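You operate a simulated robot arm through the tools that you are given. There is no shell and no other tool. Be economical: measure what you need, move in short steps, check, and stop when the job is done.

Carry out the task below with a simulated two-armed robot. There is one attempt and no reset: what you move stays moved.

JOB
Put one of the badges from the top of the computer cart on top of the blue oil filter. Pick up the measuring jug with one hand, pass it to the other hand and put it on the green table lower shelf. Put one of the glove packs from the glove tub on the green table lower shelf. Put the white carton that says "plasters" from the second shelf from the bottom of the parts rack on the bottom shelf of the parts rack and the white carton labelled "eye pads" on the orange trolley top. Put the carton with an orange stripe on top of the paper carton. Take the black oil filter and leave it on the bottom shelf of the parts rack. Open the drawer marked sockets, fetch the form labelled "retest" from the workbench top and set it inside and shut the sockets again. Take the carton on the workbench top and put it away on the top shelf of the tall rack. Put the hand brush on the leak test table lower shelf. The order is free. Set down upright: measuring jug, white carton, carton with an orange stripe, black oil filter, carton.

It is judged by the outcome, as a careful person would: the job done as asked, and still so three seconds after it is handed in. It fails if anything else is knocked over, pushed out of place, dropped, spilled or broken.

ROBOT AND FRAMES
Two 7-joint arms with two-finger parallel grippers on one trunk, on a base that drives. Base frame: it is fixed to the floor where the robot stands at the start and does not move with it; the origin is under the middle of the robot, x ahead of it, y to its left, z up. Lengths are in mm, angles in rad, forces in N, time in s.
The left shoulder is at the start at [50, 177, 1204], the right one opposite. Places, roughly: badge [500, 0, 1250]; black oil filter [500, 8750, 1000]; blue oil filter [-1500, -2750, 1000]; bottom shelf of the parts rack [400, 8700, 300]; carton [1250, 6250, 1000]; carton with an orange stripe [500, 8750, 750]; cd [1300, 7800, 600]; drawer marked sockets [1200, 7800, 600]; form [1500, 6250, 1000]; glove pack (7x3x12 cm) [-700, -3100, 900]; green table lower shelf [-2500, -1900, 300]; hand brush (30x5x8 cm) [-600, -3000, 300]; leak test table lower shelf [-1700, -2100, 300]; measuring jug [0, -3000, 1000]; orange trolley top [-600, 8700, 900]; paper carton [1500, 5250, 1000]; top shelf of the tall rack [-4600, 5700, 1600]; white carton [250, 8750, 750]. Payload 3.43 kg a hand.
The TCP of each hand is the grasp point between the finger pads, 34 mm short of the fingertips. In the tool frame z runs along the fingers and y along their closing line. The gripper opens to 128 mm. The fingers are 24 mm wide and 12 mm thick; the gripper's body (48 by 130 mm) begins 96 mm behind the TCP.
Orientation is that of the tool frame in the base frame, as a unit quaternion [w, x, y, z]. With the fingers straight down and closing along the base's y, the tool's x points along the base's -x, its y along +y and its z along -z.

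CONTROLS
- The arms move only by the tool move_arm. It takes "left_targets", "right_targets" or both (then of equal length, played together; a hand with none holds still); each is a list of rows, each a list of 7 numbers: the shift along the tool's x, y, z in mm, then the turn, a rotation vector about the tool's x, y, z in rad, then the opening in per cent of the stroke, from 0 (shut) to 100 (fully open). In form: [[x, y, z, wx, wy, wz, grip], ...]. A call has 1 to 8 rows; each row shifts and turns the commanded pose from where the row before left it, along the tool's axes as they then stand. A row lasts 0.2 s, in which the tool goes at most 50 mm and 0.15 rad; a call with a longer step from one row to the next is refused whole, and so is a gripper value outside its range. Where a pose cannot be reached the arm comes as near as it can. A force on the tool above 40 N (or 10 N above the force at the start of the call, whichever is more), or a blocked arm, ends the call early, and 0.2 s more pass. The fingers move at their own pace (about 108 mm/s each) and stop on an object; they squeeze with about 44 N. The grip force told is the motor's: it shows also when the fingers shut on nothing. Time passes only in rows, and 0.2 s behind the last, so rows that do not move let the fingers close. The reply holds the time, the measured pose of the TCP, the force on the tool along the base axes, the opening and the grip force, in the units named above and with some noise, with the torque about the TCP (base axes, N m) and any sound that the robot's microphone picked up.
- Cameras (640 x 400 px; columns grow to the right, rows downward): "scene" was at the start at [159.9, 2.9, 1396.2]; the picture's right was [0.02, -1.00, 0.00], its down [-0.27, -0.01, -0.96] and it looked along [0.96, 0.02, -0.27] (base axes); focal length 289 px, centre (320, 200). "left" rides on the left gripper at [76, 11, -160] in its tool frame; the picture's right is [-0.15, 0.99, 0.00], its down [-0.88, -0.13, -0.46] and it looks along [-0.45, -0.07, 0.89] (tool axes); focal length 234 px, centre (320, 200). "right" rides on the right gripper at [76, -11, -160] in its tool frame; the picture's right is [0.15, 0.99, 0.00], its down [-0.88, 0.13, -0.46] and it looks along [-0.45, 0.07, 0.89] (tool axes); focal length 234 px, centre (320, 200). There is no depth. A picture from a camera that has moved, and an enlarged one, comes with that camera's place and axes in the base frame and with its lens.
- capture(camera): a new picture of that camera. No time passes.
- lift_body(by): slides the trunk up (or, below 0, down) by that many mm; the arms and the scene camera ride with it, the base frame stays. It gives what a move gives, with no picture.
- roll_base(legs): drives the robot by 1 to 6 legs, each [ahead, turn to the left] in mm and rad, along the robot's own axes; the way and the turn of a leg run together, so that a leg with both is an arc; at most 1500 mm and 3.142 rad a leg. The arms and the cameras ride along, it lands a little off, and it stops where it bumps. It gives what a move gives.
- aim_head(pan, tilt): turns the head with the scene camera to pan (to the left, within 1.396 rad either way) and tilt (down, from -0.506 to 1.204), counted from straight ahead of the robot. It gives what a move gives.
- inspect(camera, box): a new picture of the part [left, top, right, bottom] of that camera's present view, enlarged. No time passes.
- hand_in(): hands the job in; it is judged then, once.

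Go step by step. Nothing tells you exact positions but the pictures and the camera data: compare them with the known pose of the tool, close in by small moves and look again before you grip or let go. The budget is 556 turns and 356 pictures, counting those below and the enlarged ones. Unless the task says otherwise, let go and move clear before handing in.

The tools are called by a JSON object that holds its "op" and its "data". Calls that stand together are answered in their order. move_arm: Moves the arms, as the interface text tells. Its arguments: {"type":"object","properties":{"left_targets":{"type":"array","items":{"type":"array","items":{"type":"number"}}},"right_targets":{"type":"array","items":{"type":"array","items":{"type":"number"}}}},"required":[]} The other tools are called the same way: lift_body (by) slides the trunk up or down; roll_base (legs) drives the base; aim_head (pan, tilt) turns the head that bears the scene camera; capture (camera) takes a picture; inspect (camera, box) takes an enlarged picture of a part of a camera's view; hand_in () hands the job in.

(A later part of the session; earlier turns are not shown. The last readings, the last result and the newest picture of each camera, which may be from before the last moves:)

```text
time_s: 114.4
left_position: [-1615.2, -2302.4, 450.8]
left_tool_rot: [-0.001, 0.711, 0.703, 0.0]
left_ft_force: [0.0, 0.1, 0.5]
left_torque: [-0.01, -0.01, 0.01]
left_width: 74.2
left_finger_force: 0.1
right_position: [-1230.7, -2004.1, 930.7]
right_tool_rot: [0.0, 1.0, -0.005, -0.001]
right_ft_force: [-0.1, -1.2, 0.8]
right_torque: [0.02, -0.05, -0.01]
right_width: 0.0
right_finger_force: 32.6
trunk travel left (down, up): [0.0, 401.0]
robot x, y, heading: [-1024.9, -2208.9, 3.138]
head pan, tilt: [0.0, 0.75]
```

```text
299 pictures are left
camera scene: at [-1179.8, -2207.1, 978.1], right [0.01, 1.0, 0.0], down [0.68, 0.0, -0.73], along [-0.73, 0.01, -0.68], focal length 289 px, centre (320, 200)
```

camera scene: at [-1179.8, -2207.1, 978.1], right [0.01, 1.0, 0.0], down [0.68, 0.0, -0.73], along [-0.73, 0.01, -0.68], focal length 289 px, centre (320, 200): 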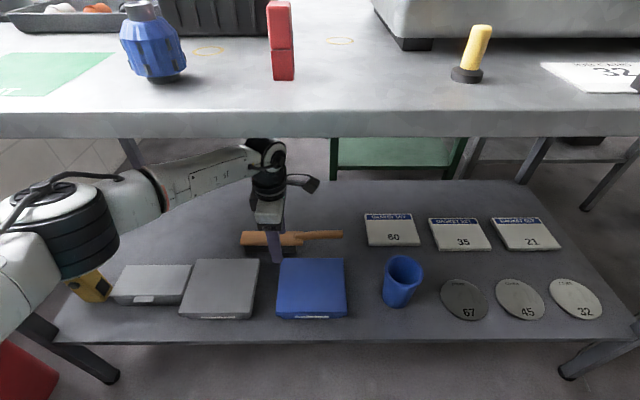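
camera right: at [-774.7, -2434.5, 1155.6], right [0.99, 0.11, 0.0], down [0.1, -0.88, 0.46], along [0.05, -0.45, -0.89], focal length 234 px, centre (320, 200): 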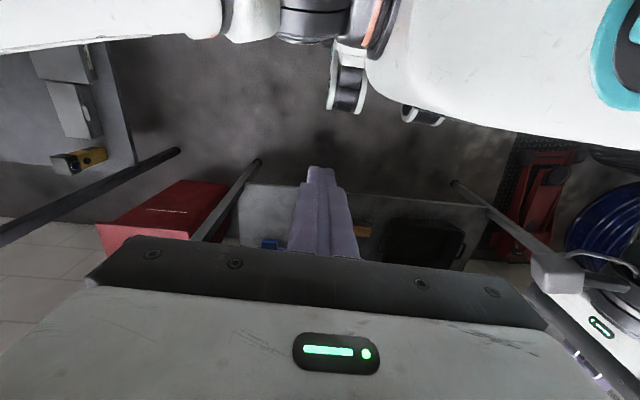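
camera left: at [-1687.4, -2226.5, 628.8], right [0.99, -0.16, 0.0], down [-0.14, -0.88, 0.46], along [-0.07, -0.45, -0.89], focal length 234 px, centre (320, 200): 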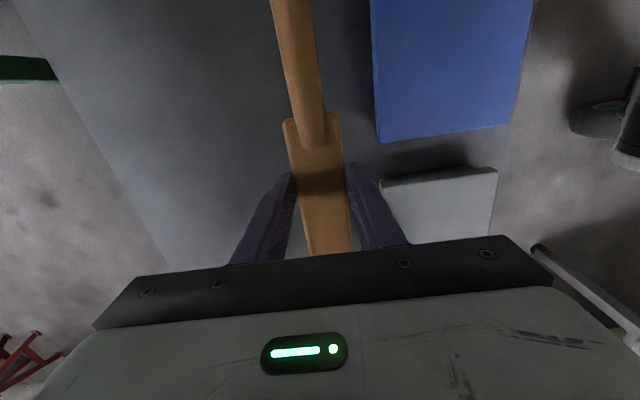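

The brush is placed. I'll back out, raise the trunk and look at how to get to the green table.

{"op": "roll_base", "data": {"legs": [[-350, 0]]}}

{"op": "lift_body", "data": {"by": 400}}

{"op": "aim_head", "data": {"pan": -0.35, "tilt": 0.25}}

{"op": "capture", "data": {"camera": "scene"}}

```text
time_s: 116.8
left_position: [-1255.6, -2303.6, 451.9]
left_tool_rot: [-0.001, 0.713, 0.701, 0.0]
left_ft_force: [0.2, 0.6, 0.2]
left_torque: [0.02, -0.03, 0.0]
left_width: 74.3
left_finger_force: 0.0
right_position: [-869.4, -2006.3, 931.6]
right_tool_rot: [0.001, 1.0, -0.007, 0.0]
right_ft_force: [0.2, 0.6, 0.0]
right_torque: [-0.01, -0.02, -0.01]
right_width: 0.0
right_finger_force: 33.3
trunk travel left (down, up): [0.0, 401.0]
robot x, y, heading: [-663.2, -2209.8, 3.127]
head pan, tilt: [0.0, 0.75]
```

```text
time_s: 120.6
left_position: [-1255.6, -2303.0, 850.6]
left_tool_rot: [0.0, 0.713, 0.701, 0.0]
left_ft_force: [0.5, 0.6, -0.4]
left_torque: [-0.03, 0.0, 0.02]
left_width: 74.4
left_finger_force: 0.1
right_position: [-870.6, -2006.5, 1331.8]
right_tool_rot: [0.001, 1.0, -0.007, 0.0]
right_ft_force: [0.4, -0.3, -0.2]
right_torque: [0.01, 0.0, -0.01]
right_width: 0.0
right_finger_force: 33.3
trunk travel left (down, up): [-400.0, 1.0]
robot x, y, heading: [-663.1, -2213.9, 3.129]
head pan, tilt: [0.0, 0.75]
```

```text
time_s: 121.5
left_position: [-1255.6, -2302.4, 850.5]
left_tool_rot: [0.0, 0.713, 0.701, 0.0]
left_ft_force: [0.0, -0.3, -0.2]
left_torque: [-0.04, 0.0, 0.02]
left_width: 74.1
left_finger_force: 0.0
right_position: [-870.4, -2006.0, 1331.8]
right_tool_rot: [0.002, 1.0, -0.007, 0.0]
right_ft_force: [-0.2, -0.1, -1.2]
right_torque: [0.0, -0.01, 0.0]
right_width: 0.0
right_finger_force: 33.6
trunk travel left (down, up): [-400.0, 1.0]
robot x, y, heading: [-660.2, -2216.1, 3.133]
head pan, tilt: [-0.351, 0.25]
```

```text
298 pictures are left
camera scene: at [-824.8, -2177.7, 1423.2], right [0.36, 0.93, 0.0], down [0.23, -0.09, -0.97], along [-0.91, 0.34, -0.25], focal length 289 px, centre (320, 200)
```

scene: 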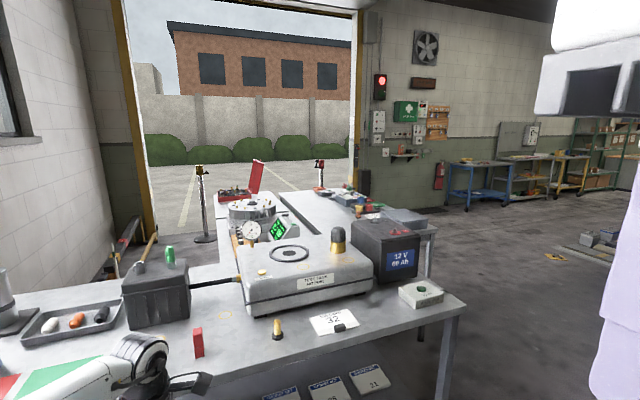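

{"op": "roll_base", "data": {"legs": [[0, -1.35], [1450, 0], [0, 1.36]]}}

{"op": "aim_head", "data": {"pan": 0.25, "tilt": 0.4}}

{"op": "capture", "data": {"camera": "scene"}}

```text
time_s: 135.4
left_position: [-1521.5, -889.1, 850.3]
left_tool_rot: [0.0, 0.711, 0.703, 0.0]
left_ft_force: [0.0, 0.2, -0.5]
left_torque: [0.01, 0.01, 0.03]
left_width: 74.1
left_finger_force: 0.0
right_position: [-1139.3, -592.2, 1331.7]
right_tool_rot: [0.001, 1.0, -0.005, 0.0]
right_ft_force: [-0.1, 0.5, 0.1]
right_torque: [0.02, 0.0, 0.0]
right_width: 0.0
right_finger_force: 33.0
trunk travel left (down, up): [-400.0, 1.0]
robot x, y, heading: [-931.1, -795.8, 3.132]
head pan, tilt: [-0.351, 0.25]
```

```text
time_s: 136.4
left_position: [-1521.5, -888.7, 852.1]
left_tool_rot: [0.001, 0.711, 0.703, 0.0]
left_ft_force: [0.0, 0.0, 1.2]
left_torque: [-0.01, -0.01, -0.02]
left_width: 73.9
left_finger_force: 0.0
right_position: [-1139.0, -591.5, 1331.2]
right_tool_rot: [0.001, 1.0, -0.006, 0.0]
right_ft_force: [0.1, 0.7, 0.0]
right_torque: [0.0, -0.02, 0.02]
right_width: 0.2
right_finger_force: 33.3
trunk travel left (down, up): [-400.0, 1.0]
robot x, y, heading: [-932.7, -799.3, 3.134]
head pan, tilt: [0.25, 0.4]
```

```text
297 pictures are left
camera scene: at [-1094.3, -817.1, 1409.3], right [-0.24, 0.97, 0.0], down [0.38, 0.09, -0.92], along [-0.89, -0.22, -0.39], focal length 289 px, centre (320, 200)
```

scene: 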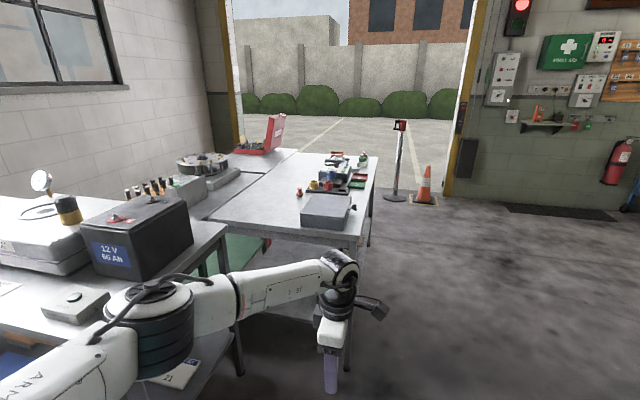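

Table 3 runs along y≈-900, with the green table behind it. I'll drive around its west end to see the green table's far side.

{"op": "roll_base", "data": {"legs": [[0, -0.5], [1220, 0], [0, 0.5], [1500, 0], [200, 0], [0, 0.9]]}}

{"op": "aim_head", "data": {"pan": 0.4, "tilt": 0.4}}

{"op": "capture", "data": {"camera": "scene"}}

```text
time_s: 156.0
left_position: [-3975.9, -774.9, 851.6]
left_tool_rot: [0.0, 0.322, 0.947, 0.0]
left_ft_force: [0.2, 0.4, -0.8]
left_torque: [0.02, 0.0, 0.01]
left_width: 74.0
left_finger_force: 0.0
right_position: [-3982.6, -289.4, 1331.7]
right_tool_rot: [0.001, 0.897, 0.443, 0.001]
right_ft_force: [0.7, -0.4, 0.4]
right_torque: [-0.01, 0.01, -0.01]
right_width: 0.0
right_finger_force: 33.0
trunk travel left (down, up): [-400.0, 1.0]
robot x, y, heading: [-3692.1, -245.0, -2.228]
head pan, tilt: [0.25, 0.4]
```

```text
time_s: 156.7
left_position: [-3976.3, -774.7, 851.9]
left_tool_rot: [0.0, 0.323, 0.947, 0.0]
left_ft_force: [-0.5, -0.1, -0.5]
left_torque: [-0.01, 0.02, -0.02]
left_width: 74.2
left_finger_force: 0.1
right_position: [-3984.3, -288.8, 1330.0]
right_tool_rot: [0.001, 0.897, 0.443, 0.0]
right_ft_force: [0.1, 0.5, 1.1]
right_torque: [0.01, 0.0, 0.01]
right_width: 0.0
right_finger_force: 33.0
trunk travel left (down, up): [-400.0, 1.0]
robot x, y, heading: [-3696.5, -249.2, -2.225]
head pan, tilt: [0.4, 0.4]
```

```text
296 pictures are left
camera scene: at [-3764.1, -390.6, 1409.3], right [-0.97, 0.25, 0.0], down [0.1, 0.38, -0.92], along [-0.23, -0.89, -0.39], focal length 289 px, centre (320, 200)
```

scene: 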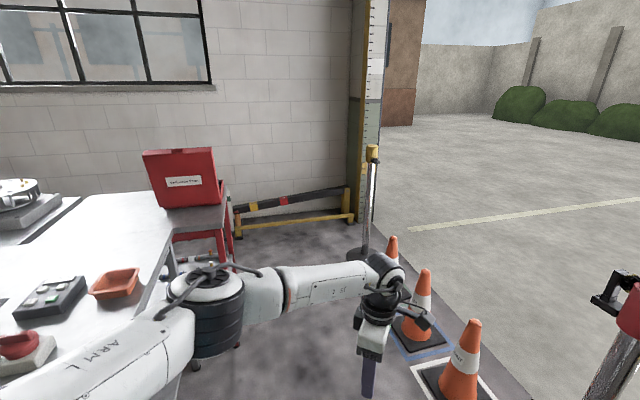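

The green table's open side seems to be its south. I'll raise the left arm above bench height, then approach from the west.

{"op": "move_arm", "data": {"left_targets": [[0, 20, -45, 0, 0, 0, 50], [0, 20, -45, 0, 0, 0, 50], [0, 20, -45, 0, 0, 0, 50], [0, 20, -45, 0, 0, 0, 50], [0, 20, -45, 0, 0, 0, 50], [0, 20, -45, 0, 0, 0, 50], [0, 20, -45, 0, 0, 0, 50], [0, 20, -45, 0, 0, 0, 50]]}}

{"op": "roll_base", "data": {"legs": [[0, 0.66], [900, 0], [0, 0.6]]}}

{"op": "aim_head", "data": {"pan": 0.3, "tilt": 0.55}}

{"op": "capture", "data": {"camera": "scene"}}

```text
time_s: 158.5
left_position: [-3875.9, -646.8, 1213.0]
left_tool_rot: [0.0, 0.322, 0.947, 0.001]
left_ft_force: [0.0, 0.8, 0.9]
left_torque: [-0.04, 0.01, 0.03]
left_width: 64.0
left_finger_force: 0.0
right_position: [-3981.9, -287.4, 1330.1]
right_tool_rot: [0.002, 0.897, 0.443, -0.001]
right_ft_force: [-0.3, -0.3, -0.4]
right_torque: [-0.03, 0.01, -0.03]
right_width: 0.3
right_finger_force: 33.0
trunk travel left (down, up): [-400.0, 1.0]
robot x, y, heading: [-3693.8, -243.4, -2.228]
head pan, tilt: [0.4, 0.4]
```

```text
time_s: 166.7
left_position: [-3370.8, -1453.3, 1211.6]
left_tool_rot: [0.0, -0.291, 0.957, 0.0]
left_ft_force: [0.9, 0.1, 0.0]
left_torque: [0.03, 0.0, 0.04]
left_width: 64.0
left_finger_force: 0.0
right_position: [-3744.6, -1440.8, 1332.2]
right_tool_rot: [0.001, 0.468, 0.884, 0.0]
right_ft_force: [0.4, 0.7, 0.6]
right_torque: [-0.05, 0.03, -0.01]
right_width: 0.0
right_finger_force: 32.1
trunk travel left (down, up): [-400.0, 1.0]
robot x, y, heading: [-3694.8, -1156.1, -0.976]
head pan, tilt: [0.4, 0.4]
```

```text
time_s: 167.4
left_position: [-3370.7, -1453.3, 1211.3]
left_tool_rot: [0.0, -0.291, 0.957, 0.001]
left_ft_force: [0.2, 1.2, 0.1]
left_torque: [0.0, 0.02, -0.01]
left_width: 64.1
left_finger_force: 0.1
right_position: [-3745.5, -1442.4, 1331.9]
right_tool_rot: [0.0, 0.469, 0.883, 0.001]
right_ft_force: [0.1, -0.6, 0.7]
right_torque: [-0.01, 0.01, -0.02]
right_width: 0.0
right_finger_force: 32.7
trunk travel left (down, up): [-400.0, 1.0]
robot x, y, heading: [-3691.4, -1153.8, -0.976]
head pan, tilt: [0.3, 0.55]
```

```text
295 pictures are left
camera scene: at [-3587.7, -1267.6, 1395.6], right [-0.63, -0.78, 0.0], down [-0.41, 0.33, -0.85], along [0.67, -0.53, -0.52], focal length 289 px, centre (320, 200)
```

scene: 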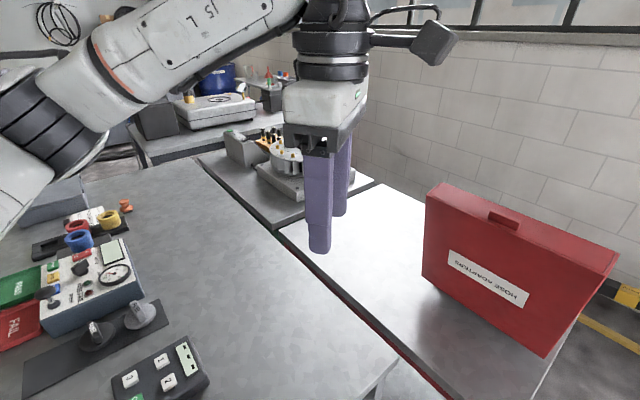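

The green table sits between the leak table and the red-box table, with an open corridor on its south side. I'll go back to fetch the jug and gloves, then return that way.

{"op": "roll_base", "data": {"legs": [[0, 2.5], [900, 0], [0, -1.53], [1400, 0], [1400, 0], [0, -1.2]]}}

{"op": "roll_base", "data": {"legs": [[950, 0], [950, 0], [0, -0.37]]}}

{"op": "aim_head", "data": {"pan": 0.0, "tilt": 0.5}}

{"op": "capture", "data": {"camera": "scene"}}

```text
time_s: 197.9
left_position: [-602.9, -469.9, 1212.4]
left_tool_rot: [0.001, -0.211, 0.978, 0.001]
left_ft_force: [-0.2, -0.2, -0.8]
left_torque: [0.04, 0.0, -0.04]
left_width: 64.1
left_finger_force: 0.0
right_position: [-970.6, -394.9, 1331.9]
right_tool_rot: [0.001, 0.542, 0.841, 0.001]
right_ft_force: [-0.6, -0.2, 0.5]
right_torque: [0.01, -0.03, -0.02]
right_width: 0.0
right_finger_force: 32.9
trunk travel left (down, up): [-400.0, 1.0]
robot x, y, heading: [-870.0, -122.9, -1.141]
head pan, tilt: [0.3, 0.55]
```

```text
time_s: 208.6
left_position: [-0.0, -2302.7, 1213.0]
left_tool_rot: [0.0, -0.01, 1.0, 0.0]
left_ft_force: [0.7, -1.0, -0.4]
left_torque: [-0.05, -0.02, 0.01]
left_width: 63.9
left_finger_force: 0.0
right_position: [-309.8, -2091.0, 1331.7]
right_tool_rot: [0.001, 0.698, 0.716, 0.001]
right_ft_force: [-1.1, -0.5, 0.5]
right_torque: [-0.01, -0.03, 0.01]
right_width: 0.1
right_finger_force: 32.9
trunk travel left (down, up): [-400.0, 1.0]
robot x, y, heading: [-109.5, -1877.4, -1.544]
head pan, tilt: [0.3, 0.55]
```

```text
time_s: 209.4
left_position: [-0.5, -2303.2, 1213.1]
left_tool_rot: [0.0, -0.011, 1.0, 0.0]
left_ft_force: [-0.5, 0.3, -0.4]
left_torque: [0.01, 0.0, 0.01]
left_width: 63.8
left_finger_force: 0.1
right_position: [-308.9, -2091.3, 1332.0]
right_tool_rot: [0.001, 0.698, 0.716, 0.001]
right_ft_force: [-0.2, 0.3, -1.0]
right_torque: [-0.04, 0.01, 0.01]
right_width: 0.0
right_finger_force: 33.0
trunk travel left (down, up): [-400.0, 1.0]
robot x, y, heading: [-108.1, -1879.7, -1.545]
head pan, tilt: [0.0, 0.499]
```

```text
294 pictures are left
camera scene: at [-109.9, -2037.5, 1400.1], right [-1.0, -0.03, 0.0], down [-0.01, 0.48, -0.88], along [0.02, -0.88, -0.48], focal length 289 px, centre (320, 200)
```

scene: 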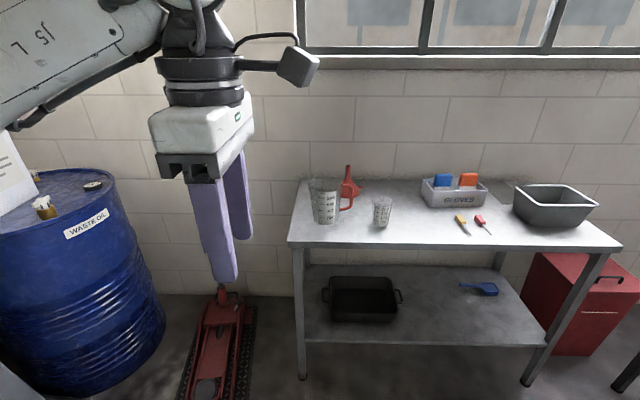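

{"op": "inspect", "data": {"camera": "scene", "box": [280, 150, 440, 250]}}

{"op": "inspect", "data": {"camera": "scene", "box": [400, 150, 560, 250]}}

```text
4.00 times, centred on (360, 200) of scene
camera zoom: at [-109.9, -2037.5, 1400.1], right [-1.0, -0.03, 0.0], down [-0.01, 0.48, -0.88], along [0.02, -0.88, -0.48], focal length 1156 px, centre (160, 200)
```

zoom: 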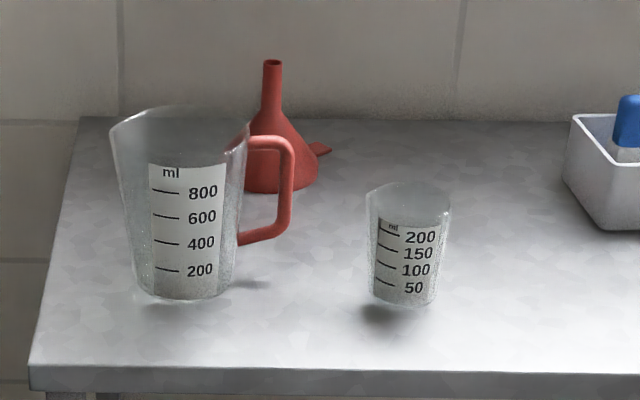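

```text
4.00 times, centred on (480, 200) of scene
camera zoom: at [-109.9, -2037.5, 1400.1], right [-1.0, -0.03, 0.0], down [-0.01, 0.48, -0.88], along [0.02, -0.88, -0.48], focal length 1156 px, centre (-320, 200)
```

zoom: 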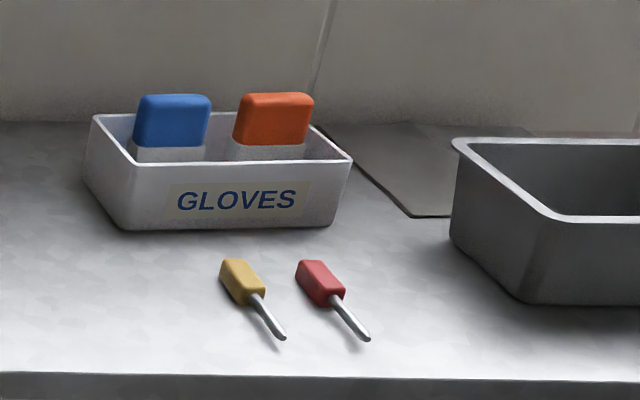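

The jug (red handle toward -x) stands at about (-112, -2942), rim z≈980, table z≈806. Plan: the right hand lifts it by the handle's top bar and the left takes the body from the front. I'll lower the trunk and set hand orientations.

{"op": "lift_body", "data": {"by": -340}}

{"op": "move_arm", "data": {"left_targets": [[0, 0, 0, 0.143, 0, 0, 50], [0, 0, 0, 0.143, 0, 0, 50], [0, 0, 0, 0.143, 0, 0, 50], [0, 0, 0, 0.143, 0, 0, 50], [0, 0, 0, 0.143, 0, 0, 50], [0, 0, 0, 0.143, 0, 0, 50]], "right_targets": [[0, 0, 0, 0, 0, 0.143, 0], [0, 0, 0, 0, 0, 0.143, 0], [0, 0, 0, 0, 0, 0.143, 0], [0, 0, 0, 0, 0, 0.143, 0], [0, 0, 0, 0, 0, 0.143, 0], [0, 0, 0, 0, 0, 0.143, 0]]}}

{"op": "move_arm", "data": {"left_targets": [[0, 0, 0, 0.143, 0, 0, 50], [0, 0, 0, 0.143, 0, 0, 50], [0, 0, 0, 0.143, 0, 0, 50], [0, 0, 0, 0.143, 0, 0, 50], [0, 0, 0, 0.141, 0, 0, 50]], "right_targets": [[0, 0, 0, 0, 0, 0.143, 0], [0, 0, 0, 0, 0, 0.143, 0], [0, 0, 0, 0, 0, 0.143, 0], [0, 0, 0, 0, 0, 0.143, 0], [0, 0, 0, 0, 0, 0.141, 0]]}}

{"op": "move_arm", "data": {"left_targets": [[0, 0, 0, 0, 0, -0.143, 50], [0, 0, 0, 0, 0, -0.143, 50], [0, 0, 0, 0, 0, -0.143, 50], [0, 0, 0, 0, 0, -0.143, 50], [0, 0, 0, 0, 0, -0.143, 50], [0, 0, 0, 0, 0, -0.143, 50]]}}

{"op": "move_arm", "data": {"left_targets": [[0, 0, 0, 0, 0, -0.143, 50], [0, 0, 0, 0, 0, -0.143, 50], [0, 0, 0, 0, 0, -0.143, 50], [0, 0, 0, 0, 0, -0.143, 50], [0, 0, 0, 0, 0, -0.141, 50]]}}

```text
time_s: 212.7
left_position: [-0.5, -2304.2, 872.1]
left_tool_rot: [0.0, -0.01, 1.0, -0.001]
left_ft_force: [-0.2, 0.7, 0.1]
left_torque: [-0.03, 0.01, 0.0]
left_width: 63.9
left_finger_force: 0.1
right_position: [-308.7, -2090.7, 990.6]
right_tool_rot: [0.001, 0.699, 0.715, 0.001]
right_ft_force: [0.0, -0.2, 0.3]
right_torque: [0.01, -0.01, 0.02]
right_width: 0.0
right_finger_force: 32.7
trunk travel left (down, up): [-60.0, 341.0]
robot x, y, heading: [-108.8, -1875.1, -1.544]
head pan, tilt: [0.0, 0.499]
```

```text
time_s: 214.1
left_position: [-0.6, -2303.5, 872.9]
left_tool_rot: [0.003, -0.01, 0.909, -0.418]
left_ft_force: [-0.3, -0.2, 0.3]
left_torque: [0.03, -0.02, -0.02]
left_width: 64.2
left_finger_force: 0.0
right_position: [-308.0, -2090.7, 991.9]
right_tool_rot: [0.001, 0.933, 0.359, 0.001]
right_ft_force: [0.1, 0.0, 0.2]
right_torque: [-0.01, 0.0, 0.0]
right_width: 0.0
right_finger_force: 33.2
trunk travel left (down, up): [-60.0, 341.0]
robot x, y, heading: [-107.2, -1876.6, -1.545]
head pan, tilt: [0.0, 0.499]
```

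```text
time_s: 215.3
left_position: [-18.6, -2322.0, 876.1]
left_tool_rot: [-0.008, 0.009, -0.706, 0.708]
left_ft_force: [-0.1, -0.5, 0.0]
left_torque: [-0.03, 0.01, -0.04]
left_width: 64.1
left_finger_force: 0.0
left hand out of reach, approached as far as the arm can: row 3, 4
right_position: [-308.3, -2091.0, 992.0]
right_tool_rot: [0.0, 1.0, 0.011, 0.001]
right_ft_force: [0.1, -0.1, 0.3]
right_torque: [-0.01, 0.02, 0.0]
right_width: 0.0
right_finger_force: 33.0
trunk travel left (down, up): [-60.0, 341.0]
robot x, y, heading: [-109.2, -1875.7, -1.547]
head pan, tilt: [0.0, 0.499]
```

```text
time_s: 216.7
left_position: [-18.4, -2322.7, 876.9]
left_tool_rot: [0.288, 0.301, -0.641, 0.645]
left_ft_force: [0.4, -0.8, -0.2]
left_torque: [-0.03, 0.01, 0.01]
left_width: 64.2
left_finger_force: 0.1
right_position: [-309.4, -2090.7, 992.0]
right_tool_rot: [0.0, 1.0, 0.013, 0.0]
right_ft_force: [-0.2, 0.0, -0.2]
right_torque: [0.01, 0.03, -0.01]
right_width: 0.1
right_finger_force: 33.4
trunk travel left (down, up): [-60.0, 341.0]
robot x, y, heading: [-112.0, -1874.9, -1.547]
head pan, tilt: [0.0, 0.499]
```

```text
time_s: 217.9
left_position: [-17.1, -2323.4, 877.3]
left_tool_rot: [0.495, 0.506, -0.494, 0.505]
left_ft_force: [-0.1, 0.0, -0.4]
left_torque: [0.0, -0.02, -0.02]
left_width: 63.9
left_finger_force: 0.0
right_position: [-309.3, -2090.7, 992.0]
right_tool_rot: [0.0, 1.0, 0.013, 0.001]
right_ft_force: [-0.7, -0.1, 0.4]
right_torque: [0.04, 0.0, -0.01]
right_width: 0.0
right_finger_force: 33.0
trunk travel left (down, up): [-60.0, 341.0]
robot x, y, heading: [-111.6, -1879.2, -1.547]
head pan, tilt: [0.0, 0.499]
```

Left hand is ready (pointing forward, closing sideways). I'll tuck it back, position the right hand and drive up to the table.

{"op": "move_arm", "data": {"left_targets": [[0, -14, -40, 0, 0, 0, 60], [0, -14, -40, 0, 0, 0, 60], [0, -14, -40, 0, 0, 0, 60], [0, -14, -40, 0, 0, 0, 60], [0, -14, -40, 0, 0, 0, 60]], "right_targets": [[26, 34, -14, 0, 0, 0, 40], [26, 34, -14, 0, 0, 0, 40], [26, 34, -14, 0, 0, 0, 40], [26, 34, -14, 0, 0, 0, 40], [26, 34, -14, 0, 0, 0, 40]]}}

{"op": "roll_base", "data": {"legs": [[500, 0]]}}

{"op": "aim_head", "data": {"pan": 0.0, "tilt": 0.35}}

{"op": "capture", "data": {"camera": "scene"}}

{"op": "capture", "data": {"camera": "right"}}

```text
time_s: 219.0
left_position: [-9.2, -2279.9, 875.9]
left_tool_rot: [0.433, 0.527, -0.426, 0.594]
left_ft_force: [-0.5, -0.1, -0.3]
left_torque: [-0.03, 0.02, 0.01]
left_width: 76.5
left_finger_force: 0.2
left hand out of reach, approached as far as the arm can: row 1, 2, 3, 4, 5
right_position: [-197.2, -2228.1, 1047.8]
right_tool_rot: [0.0, 1.0, 0.011, 0.001]
right_ft_force: [-0.4, 0.3, -0.2]
right_torque: [0.01, -0.02, 0.01]
right_width: 51.2
right_finger_force: 0.1
trunk travel left (down, up): [-60.0, 341.0]
robot x, y, heading: [-114.2, -1877.3, -1.539]
head pan, tilt: [0.0, 0.499]
stopped in row 5 (left hand): the arm was blocked; the commanded pose is now the measured one
```

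```text
time_s: 222.0
left_position: [11.6, -2782.8, 875.8]
left_tool_rot: [0.431, 0.528, -0.425, 0.596]
left_ft_force: [0.8, 0.3, 0.2]
left_torque: [0.04, -0.03, 0.0]
left_width: 76.6
left_finger_force: 0.1
right_position: [-178.0, -2732.8, 1048.3]
right_tool_rot: [0.0, 1.0, 0.018, 0.0]
right_ft_force: [-0.3, -0.6, 0.2]
right_torque: [0.01, 0.01, -0.03]
right_width: 51.3
right_finger_force: 0.0
trunk travel left (down, up): [-60.0, 341.0]
robot x, y, heading: [-96.8, -2380.8, -1.535]
head pan, tilt: [0.0, 0.499]
```

```text
time_s: 222.7
left_position: [11.9, -2782.5, 875.2]
left_tool_rot: [0.43, 0.528, -0.424, 0.597]
left_ft_force: [0.2, 0.3, 0.9]
left_torque: [0.02, 0.0, 0.01]
left_width: 76.7
left_finger_force: 0.0
right_position: [-177.8, -2732.5, 1048.9]
right_tool_rot: [0.0, 1.0, 0.018, 0.002]
right_ft_force: [-0.4, 0.6, 0.4]
right_torque: [0.02, 0.0, -0.03]
right_width: 51.1
right_finger_force: 0.0
trunk travel left (down, up): [-60.0, 341.0]
robot x, y, heading: [-96.2, -2377.8, -1.533]
head pan, tilt: [0.0, 0.351]
```

```text
291 pictures are left
camera scene: at [-92.2, -2542.4, 1073.8], right [-1.0, -0.04, 0.0], down [-0.01, 0.34, -0.94], along [0.03, -0.94, -0.34], focal length 289 px, centre (320, 200)
```

scene: 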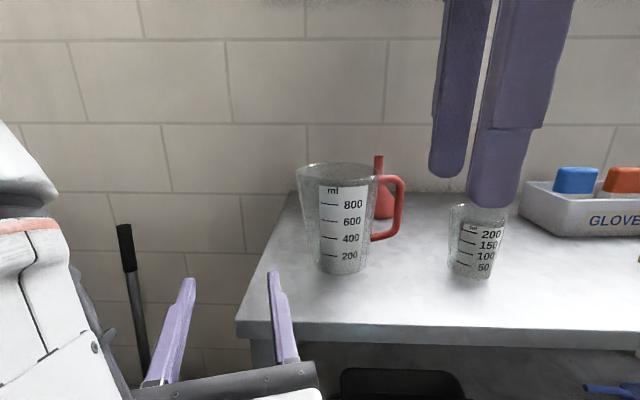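

```text
290 pictures are left
camera right: at [-102.9, -2719.1, 1207.7], right [0.18, -0.98, 0.0], down [-0.88, -0.16, 0.45], along [-0.45, -0.08, -0.89], focal length 234 px, centre (320, 200)
```

right: 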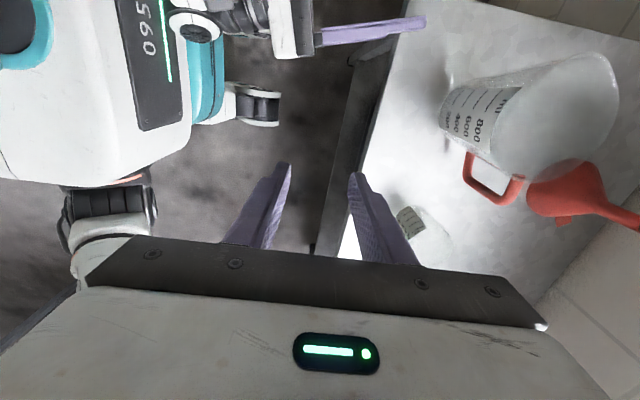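

Handle top bar at about (-178, -2963, 957). First I'll move the left hand outward clear of the jug's path, and then close in.

{"op": "move_arm", "data": {"left_targets": [[0, -40, 0, 0, 0, 0, 60], [0, -40, 0, 0, 0, 0, 60]], "right_targets": [[0, 45, 0, 0, 0, 0, 40], [0, 45, 0, 0, 0, 0, 40]]}}

{"op": "capture", "data": {"camera": "scene"}}

```text
time_s: 223.3
left_position: [41.5, -2795.1, 872.9]
left_tool_rot: [0.43, 0.528, -0.424, 0.597]
left_ft_force: [0.4, -0.3, 0.0]
left_torque: [0.0, -0.03, -0.02]
left_width: 77.0
left_finger_force: 0.0
left hand out of reach, approached as far as the arm can: row 1, 2
right_position: [-176.3, -2822.1, 1048.5]
right_tool_rot: [-0.001, 1.0, 0.018, 0.001]
right_ft_force: [-0.1, 1.2, 0.2]
right_torque: [-0.01, -0.02, 0.02]
right_width: 51.3
right_finger_force: 0.2
trunk travel left (down, up): [-60.0, 341.0]
robot x, y, heading: [-95.3, -2381.6, -1.534]
head pan, tilt: [0.0, 0.351]
```

```text
289 pictures are left
camera scene: at [-92.0, -2542.4, 1073.8], right [-1.0, -0.04, 0.0], down [-0.01, 0.34, -0.94], along [0.03, -0.94, -0.34], focal length 289 px, centre (320, 200)
```

scene: 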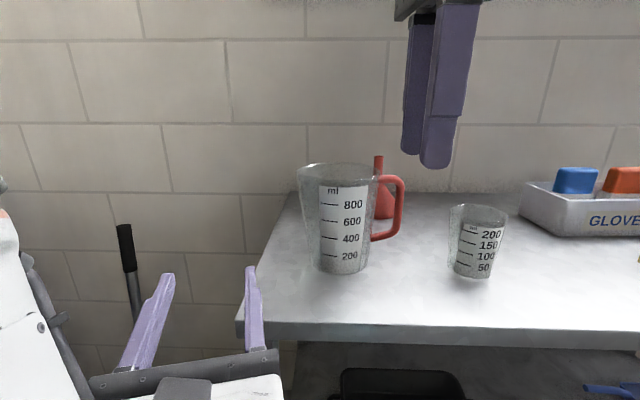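

{"op": "roll_base", "data": {"legs": [[90, 0]]}}

{"op": "move_arm", "data": {"right_targets": [[0, 40, 0, 0, 0, 0, 40]]}}

{"op": "capture", "data": {"camera": "right"}}

{"op": "capture", "data": {"camera": "scene"}}

```text
time_s: 224.4
left_position: [43.5, -2885.3, 873.4]
left_tool_rot: [0.43, 0.528, -0.424, 0.597]
left_ft_force: [0.4, -1.8, 0.6]
left_torque: [0.0, 0.01, 0.03]
left_width: 76.6
left_finger_force: 0.1
right_position: [-173.1, -2912.7, 1047.3]
right_tool_rot: [0.0, 1.0, 0.017, 0.001]
right_ft_force: [0.0, 0.3, -0.1]
right_torque: [-0.02, -0.02, 0.01]
right_width: 51.2
right_finger_force: 0.1
trunk travel left (down, up): [-60.0, 341.0]
robot x, y, heading: [-92.2, -2471.3, -1.536]
head pan, tilt: [0.0, 0.351]
```

```text
time_s: 224.8
left_position: [43.7, -2886.7, 872.8]
left_tool_rot: [0.43, 0.527, -0.424, 0.598]
left_ft_force: [-0.2, 0.5, 0.0]
left_torque: [0.01, -0.03, 0.06]
left_width: 76.5
left_finger_force: 0.0
right_position: [-171.1, -2951.0, 1045.2]
right_tool_rot: [0.003, 1.0, 0.019, 0.003]
right_ft_force: [-1.2, -0.5, -0.2]
right_torque: [0.0, -0.09, 0.0]
right_width: 51.0
right_finger_force: 0.1
right hand out of reach, approached as far as the arm can: row 1
trunk travel left (down, up): [-60.0, 341.0]
robot x, y, heading: [-91.0, -2468.4, -1.536]
head pan, tilt: [0.0, 0.351]
```

```text
288 pictures are left
camera right: at [-96.7, -2937.2, 1205.1], right [0.18, -0.98, 0.0], down [-0.88, -0.16, 0.45], along [-0.44, -0.09, -0.89], focal length 234 px, centre (320, 200)
```

right: 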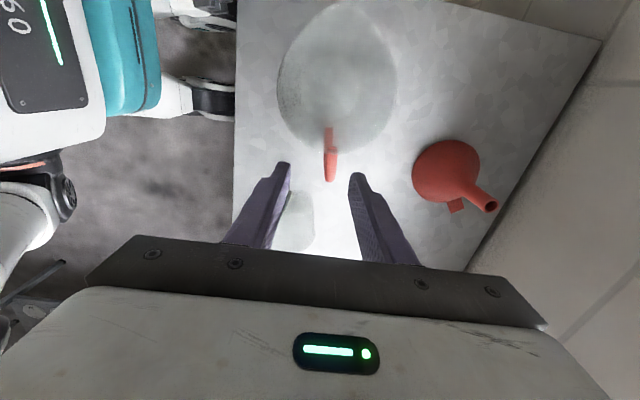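

```text
287 pictures are left
camera scene: at [-89.5, -2633.8, 1073.7], right [-1.0, -0.04, 0.0], down [-0.01, 0.34, -0.94], along [0.03, -0.94, -0.34], focal length 289 px, centre (320, 200)
```

scene: 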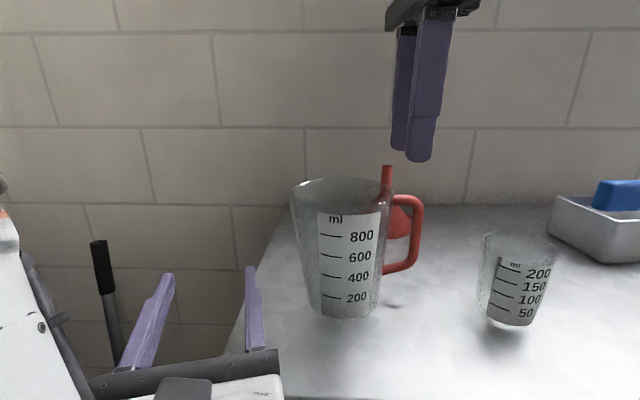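

{"op": "roll_base", "data": {"legs": [[14, 0]]}}

{"op": "move_arm", "data": {"right_targets": [[-8, 0, 30, 0, 0, 0, 40], [0, 0, 30, 0, 0, 0, 40]]}}

{"op": "capture", "data": {"camera": "right"}}

```text
time_s: 225.5
left_position: [43.2, -2901.1, 873.0]
left_tool_rot: [0.43, 0.528, -0.424, 0.596]
left_ft_force: [-1.5, 0.0, 1.0]
left_torque: [0.01, 0.03, 0.02]
left_width: 76.9
left_finger_force: 0.1
right_position: [-171.0, -2965.0, 1044.5]
right_tool_rot: [0.001, 1.0, 0.018, 0.001]
right_ft_force: [-0.8, 0.4, -0.2]
right_torque: [0.03, 0.0, -0.02]
right_width: 51.0
right_finger_force: 0.0
trunk travel left (down, up): [-60.0, 341.0]
robot x, y, heading: [-89.7, -2486.0, -1.534]
head pan, tilt: [0.0, 0.351]
```

```text
time_s: 226.1
left_position: [44.5, -2901.3, 873.5]
left_tool_rot: [0.43, 0.528, -0.424, 0.597]
left_ft_force: [0.0, 0.6, 0.4]
left_torque: [0.02, 0.02, -0.01]
left_width: 76.9
left_finger_force: 0.1
right_position: [-177.8, -2965.8, 984.0]
right_tool_rot: [0.002, 1.0, 0.018, 0.002]
right_ft_force: [-0.5, 0.3, -0.4]
right_torque: [-0.04, -0.03, 0.01]
right_width: 51.0
right_finger_force: 0.0
trunk travel left (down, up): [-60.0, 341.0]
robot x, y, heading: [-87.8, -2485.7, -1.532]
head pan, tilt: [0.0, 0.351]
```

```text
286 pictures are left
camera right: at [-103.9, -2951.9, 1143.7], right [0.18, -0.98, 0.0], down [-0.88, -0.16, 0.45], along [-0.45, -0.09, -0.89], focal length 234 px, centre (320, 200)
```

right: 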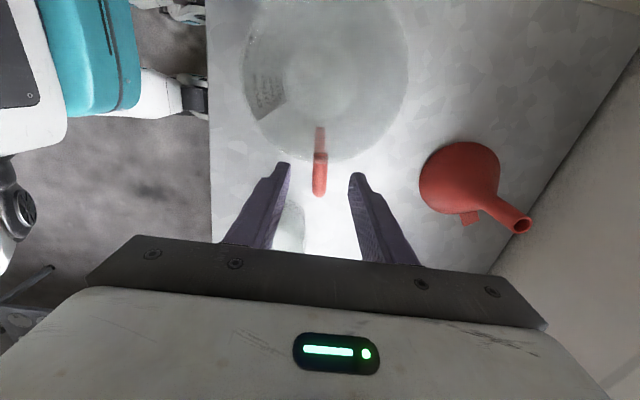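

{"op": "move_arm", "data": {"right_targets": [[0, 0, 27, 0, 0, 0, 40], [0, 0, 0, 0, 0, 0, 0], [0, 0, 0, 0, 0, 0, 0], [0, 0, 0, 0, 0, 0, 0]]}}

{"op": "capture", "data": {"camera": "scene"}}

```text
time_s: 227.1
left_position: [44.1, -2901.1, 872.4]
left_tool_rot: [0.43, 0.528, -0.424, 0.597]
left_ft_force: [-0.3, 0.2, -0.3]
left_torque: [0.02, -0.01, -0.01]
left_width: 77.0
left_finger_force: 0.0
right_position: [-178.1, -2966.5, 957.9]
right_tool_rot: [0.001, 1.0, 0.017, 0.002]
right_ft_force: [-0.1, -0.1, -0.4]
right_torque: [0.0, 0.09, 0.02]
right_width: 12.0
right_finger_force: 43.7
trunk travel left (down, up): [-60.0, 341.0]
robot x, y, heading: [-92.5, -2483.4, -1.537]
head pan, tilt: [0.0, 0.351]
```

```text
285 pictures are left
camera scene: at [-88.6, -2647.8, 1073.8], right [-1.0, -0.04, 0.0], down [-0.01, 0.34, -0.94], along [0.03, -0.94, -0.34], focal length 289 px, centre (320, 200)
```

scene: 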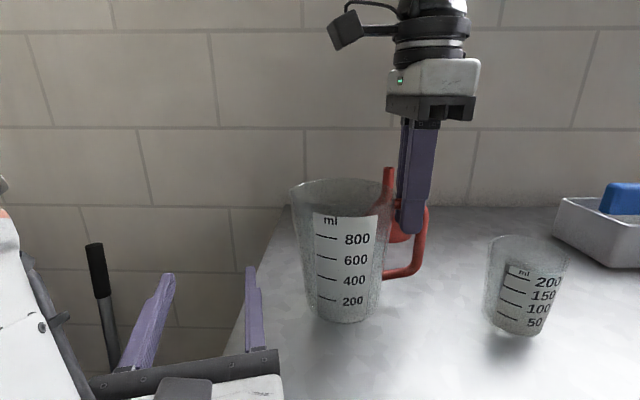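

{"op": "move_arm", "data": {"right_targets": [[0, 0, -20, 0, 0, 0, 0], [0, 0, -30, 0, 0, 0, 0], [0, 0, -30, 0, 0, 0, 0]]}}

{"op": "capture", "data": {"camera": "scene"}}

```text
time_s: 227.9
left_position: [43.9, -2899.1, 872.4]
left_tool_rot: [0.43, 0.529, -0.423, 0.597]
left_ft_force: [0.7, -0.9, 0.2]
left_torque: [-0.02, 0.03, 0.01]
left_width: 76.7
left_finger_force: 0.1
right_position: [-176.7, -2966.2, 1038.0]
right_tool_rot: [0.002, 1.0, 0.018, 0.001]
right_ft_force: [0.0, -0.2, -1.8]
right_torque: [0.0, 0.05, -0.01]
right_width: 11.9
right_finger_force: 44.1
trunk travel left (down, up): [-60.0, 341.0]
robot x, y, heading: [-90.9, -2485.5, -1.533]
head pan, tilt: [0.0, 0.351]
```

```text
284 pictures are left
camera scene: at [-88.3, -2647.3, 1073.9], right [-1.0, -0.04, 0.0], down [-0.01, 0.34, -0.94], along [0.03, -0.94, -0.34], focal length 289 px, centre (320, 200)
```

scene: 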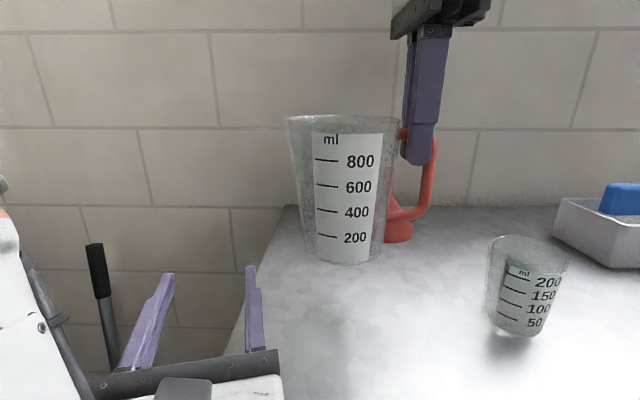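

The jug is lifted upright by its handle. I'll back away from the table for the hand-over and straighten the left hand.

{"op": "roll_base", "data": {"legs": [[-330, 0]]}}

{"op": "move_arm", "data": {"left_targets": [[0, 0, 0, -0.08, -0.03, 0, 100], [0, 0, 0, -0.08, -0.03, 0, 100], [0, 0, 0, -0.075, -0.023, 0, 100]], "right_targets": [[25, -10, 0, 0, 0, 0, 0], [30, -10, 0, 0, 0, 0, 0], [30, -15, 0, 0, 0, 0, 0]]}}

{"op": "capture", "data": {"camera": "scene"}}

```text
time_s: 230.1
left_position: [32.4, -2569.6, 873.0]
left_tool_rot: [0.431, 0.528, -0.424, 0.596]
left_ft_force: [0.4, 0.4, -0.5]
left_torque: [0.02, 0.03, -0.01]
left_width: 76.7
left_finger_force: 0.1
right_position: [-189.4, -2636.7, 1037.7]
right_tool_rot: [0.002, 1.0, 0.015, 0.002]
right_ft_force: [-0.7, -0.2, -0.9]
right_torque: [0.03, 0.12, -0.01]
right_width: 11.9
right_finger_force: 43.9
trunk travel left (down, up): [-60.0, 341.0]
robot x, y, heading: [-101.5, -2154.3, -1.533]
head pan, tilt: [0.0, 0.351]
```

```text
time_s: 230.9
left_position: [-0.7, -2601.7, 868.8]
left_tool_rot: [0.473, 0.498, -0.509, 0.52]
left_ft_force: [0.2, 0.2, 0.0]
left_torque: [0.02, 0.01, -0.02]
left_width: 128.0
left_finger_force: 0.0
left hand out of reach, approached as far as the arm can: row 1, 2, 3
right_position: [-108.3, -2597.5, 1039.4]
right_tool_rot: [0.002, 1.0, 0.016, 0.001]
right_ft_force: [-0.1, -0.5, -1.0]
right_torque: [-0.02, 0.09, 0.0]
right_width: 12.0
right_finger_force: 43.9
trunk travel left (down, up): [-60.0, 341.0]
robot x, y, heading: [-100.0, -2154.3, -1.537]
head pan, tilt: [0.0, 0.351]
```

```text
283 pictures are left
camera scene: at [-100.2, -2316.9, 1073.8], right [-1.0, -0.03, 0.0], down [-0.01, 0.34, -0.94], along [0.03, -0.94, -0.34], focal length 289 px, centre (320, 200)
```

scene: 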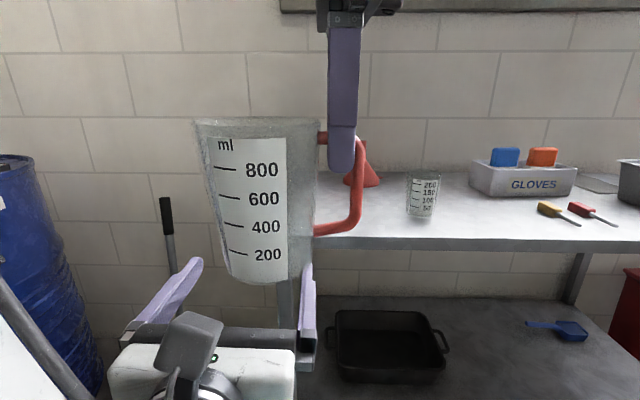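

The jug hangs just above the open left fingers. I'll centre it over them and lower it between.

{"op": "move_arm", "data": {"right_targets": [[26, 26, 0, 0, 0, 0, 0], [0, 0, 20, 0, 0, 0, 0]]}}

{"op": "capture", "data": {"camera": "scene"}}

{"op": "capture", "data": {"camera": "right"}}

{"op": "capture", "data": {"camera": "left"}}

```text
time_s: 231.5
left_position: [0.6, -2602.3, 868.5]
left_tool_rot: [0.472, 0.497, -0.509, 0.52]
left_ft_force: [-0.3, 0.5, -0.1]
left_torque: [-0.01, -0.02, 0.02]
left_width: 128.1
left_finger_force: 0.1
right_position: [-84.9, -2614.9, 1006.5]
right_tool_rot: [0.001, 1.0, 0.016, 0.002]
right_ft_force: [-0.4, 0.4, -0.9]
right_torque: [-0.01, 0.08, -0.02]
right_width: 11.6
right_finger_force: 44.5
right hand out of reach, approached as far as the arm can: row 1
trunk travel left (down, up): [-60.0, 341.0]
robot x, y, heading: [-102.7, -2156.1, -1.539]
head pan, tilt: [0.0, 0.351]
```

```text
282 pictures are left
camera scene: at [-100.1, -2316.9, 1073.8], right [-1.0, -0.03, 0.0], down [-0.01, 0.34, -0.94], along [0.03, -0.94, -0.34], focal length 289 px, centre (320, 200)
```

scene: 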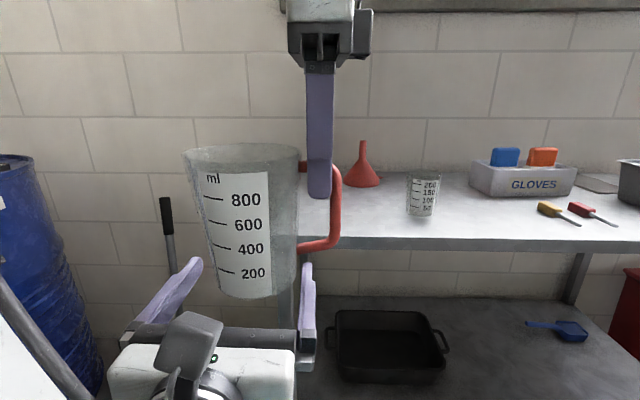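

```text
281 pictures are left
camera right: at [-11.7, -2601.1, 1165.9], right [0.18, -0.98, 0.0], down [-0.88, -0.16, 0.45], along [-0.45, -0.08, -0.89], focal length 234 px, centre (320, 200)
```

right: 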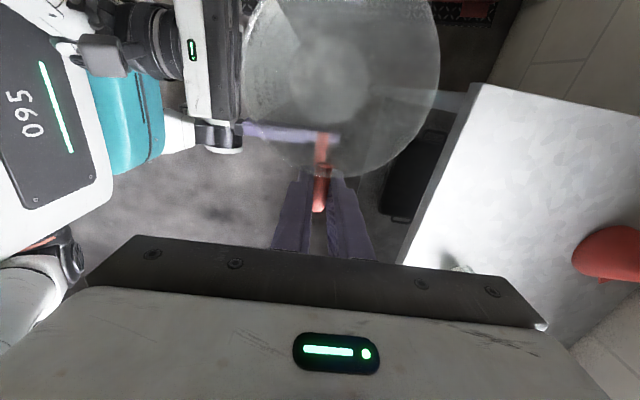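

```text
280 pictures are left
camera left: at [-22.3, -2442.7, 945.7], right [-0.98, -0.03, -0.2], down [0.16, 0.47, -0.86], along [0.13, -0.88, -0.46], focal length 234 px, centre (320, 200)
```

left: 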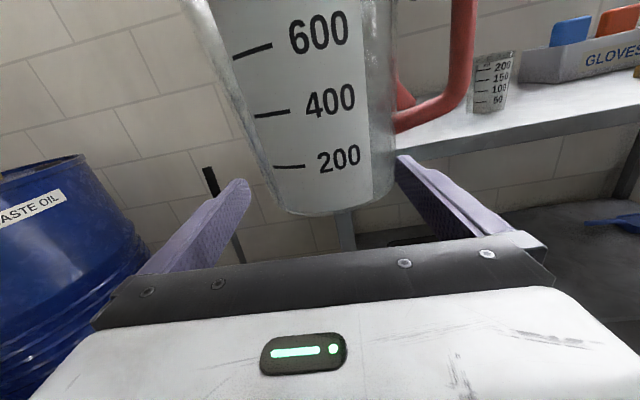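

The jug's base is between the left fingers. The handle's lower bar limits me to gripping near the base, so I'll lower 15 mm and close the left hand.

{"op": "move_arm", "data": {"right_targets": [[0, 0, 15, 0, 0, 0, 0]]}}

{"op": "capture", "data": {"camera": "left"}}

```text
time_s: 231.9
left_position: [-1.5, -2602.4, 868.2]
left_tool_rot: [0.472, 0.497, -0.51, 0.52]
left_ft_force: [0.3, -0.7, 0.2]
left_torque: [0.04, 0.02, -0.04]
left_width: 128.0
left_finger_force: 0.0
right_position: [-84.2, -2614.3, 991.5]
right_tool_rot: [0.001, 1.0, 0.016, 0.001]
right_ft_force: [0.2, 0.3, -0.9]
right_torque: [0.0, 0.13, 0.02]
right_width: 11.9
right_finger_force: 44.6
trunk travel left (down, up): [-60.0, 341.0]
robot x, y, heading: [-102.4, -2152.8, -1.536]
head pan, tilt: [0.0, 0.351]
```

```text
279 pictures are left
camera left: at [-22.5, -2442.7, 945.7], right [-0.98, -0.03, -0.2], down [0.16, 0.47, -0.86], along [0.13, -0.88, -0.46], focal length 234 px, centre (320, 200)
```

left: 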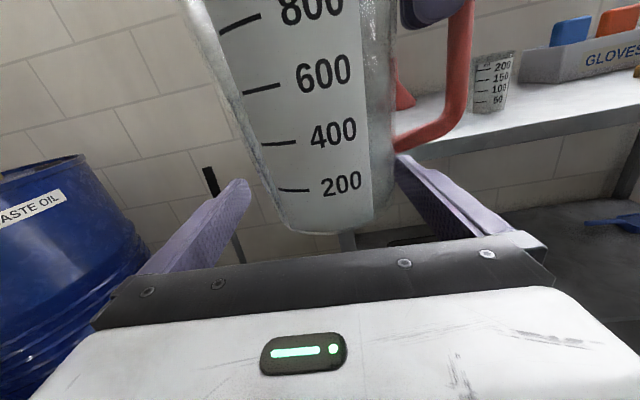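

{"op": "move_arm", "data": {"left_targets": [[0, 0, 0, 0, 0, 0, 60], [0, 0, 0, 0, 0, 0, 40], [0, 0, 0, 0, 0, 0, 40], [0, 0, 0, 0, 0, 0, 40]]}}

{"op": "capture", "data": {"camera": "left"}}

{"op": "capture", "data": {"camera": "scene"}}

```text
time_s: 232.9
left_position: [-3.2, -2601.6, 868.6]
left_tool_rot: [0.474, 0.495, -0.51, 0.519]
left_ft_force: [-21.7, -1.9, 0.0]
left_torque: [0.16, -1.28, -0.32]
left_width: 95.8
left_finger_force: 44.5
right_position: [-83.0, -2614.9, 991.9]
right_tool_rot: [0.001, 1.0, 0.018, 0.005]
right_ft_force: [22.9, 2.2, -1.3]
right_torque: [0.03, -1.24, 0.19]
right_width: 11.7
right_finger_force: 44.2
trunk travel left (down, up): [-60.0, 341.0]
robot x, y, heading: [-102.6, -2152.2, -1.536]
head pan, tilt: [0.0, 0.351]
```

```text
278 pictures are left
camera left: at [-23.3, -2442.2, 945.9], right [-0.98, -0.03, -0.21], down [0.17, 0.47, -0.87], along [0.12, -0.88, -0.46], focal length 234 px, centre (320, 200)
```

left: 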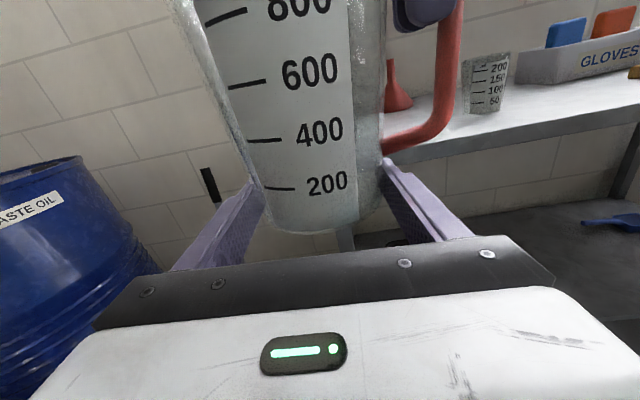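

```text
277 pictures are left
camera scene: at [-100.4, -2316.9, 1073.8], right [-1.0, -0.03, 0.0], down [-0.01, 0.34, -0.94], along [0.03, -0.94, -0.34], focal length 289 px, centre (320, 200)
```

scene: 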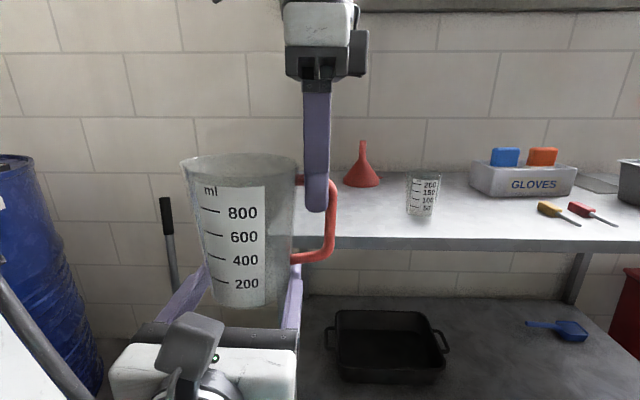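

{"op": "move_arm", "data": {"right_targets": [[4, 0, 0, 0, 0, 0, 0]]}}

```text
time_s: 233.3
left_position: [-1.0, -2601.5, 868.2]
left_tool_rot: [0.473, 0.498, -0.508, 0.52]
left_ft_force: [-11.9, 1.5, 0.8]
left_torque: [-0.21, -0.32, -0.9]
left_width: 95.6
left_finger_force: 43.9
right_position: [-81.4, -2616.3, 991.4]
right_tool_rot: [0.002, 1.0, 0.015, 0.002]
right_ft_force: [11.8, -1.4, -1.8]
right_torque: [0.01, -1.01, 0.6]
right_width: 11.9
right_finger_force: 44.1
trunk travel left (down, up): [-60.0, 341.0]
robot x, y, heading: [-100.8, -2154.4, -1.536]
head pan, tilt: [0.0, 0.351]
```

{"op": "move_arm", "data": {"right_targets": [[3, 0, 0, 0, 0, 0, 0]]}}

{"op": "capture", "data": {"camera": "left"}}

```text
time_s: 233.7
left_position: [-0.3, -2601.1, 868.4]
left_tool_rot: [0.472, 0.5, -0.506, 0.521]
left_ft_force: [-2.0, 3.2, 0.8]
left_torque: [-0.44, 0.94, -1.15]
left_width: 95.4
left_finger_force: 44.4
right_position: [-80.5, -2615.3, 991.7]
right_tool_rot: [0.002, 1.0, 0.015, 0.001]
right_ft_force: [2.5, -3.0, -2.0]
right_torque: [0.03, -1.12, 0.85]
right_width: 12.0
right_finger_force: 43.6
trunk travel left (down, up): [-60.0, 341.0]
robot x, y, heading: [-104.2, -2155.5, -1.536]
head pan, tilt: [0.0, 0.351]
```

```text
276 pictures are left
camera left: at [-21.7, -2442.8, 945.9], right [-0.98, -0.04, -0.2], down [0.16, 0.47, -0.87], along [0.13, -0.88, -0.46], focal length 234 px, centre (320, 200)
```

left: 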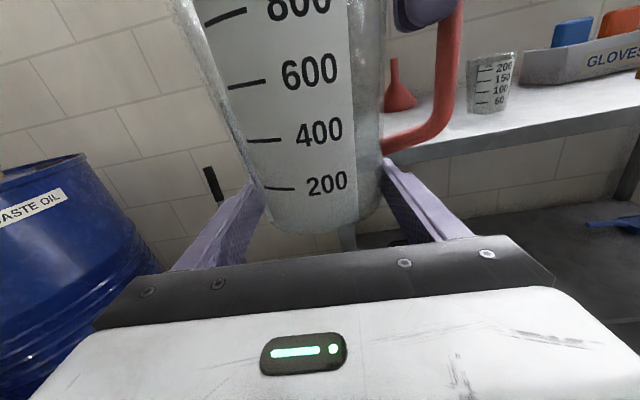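

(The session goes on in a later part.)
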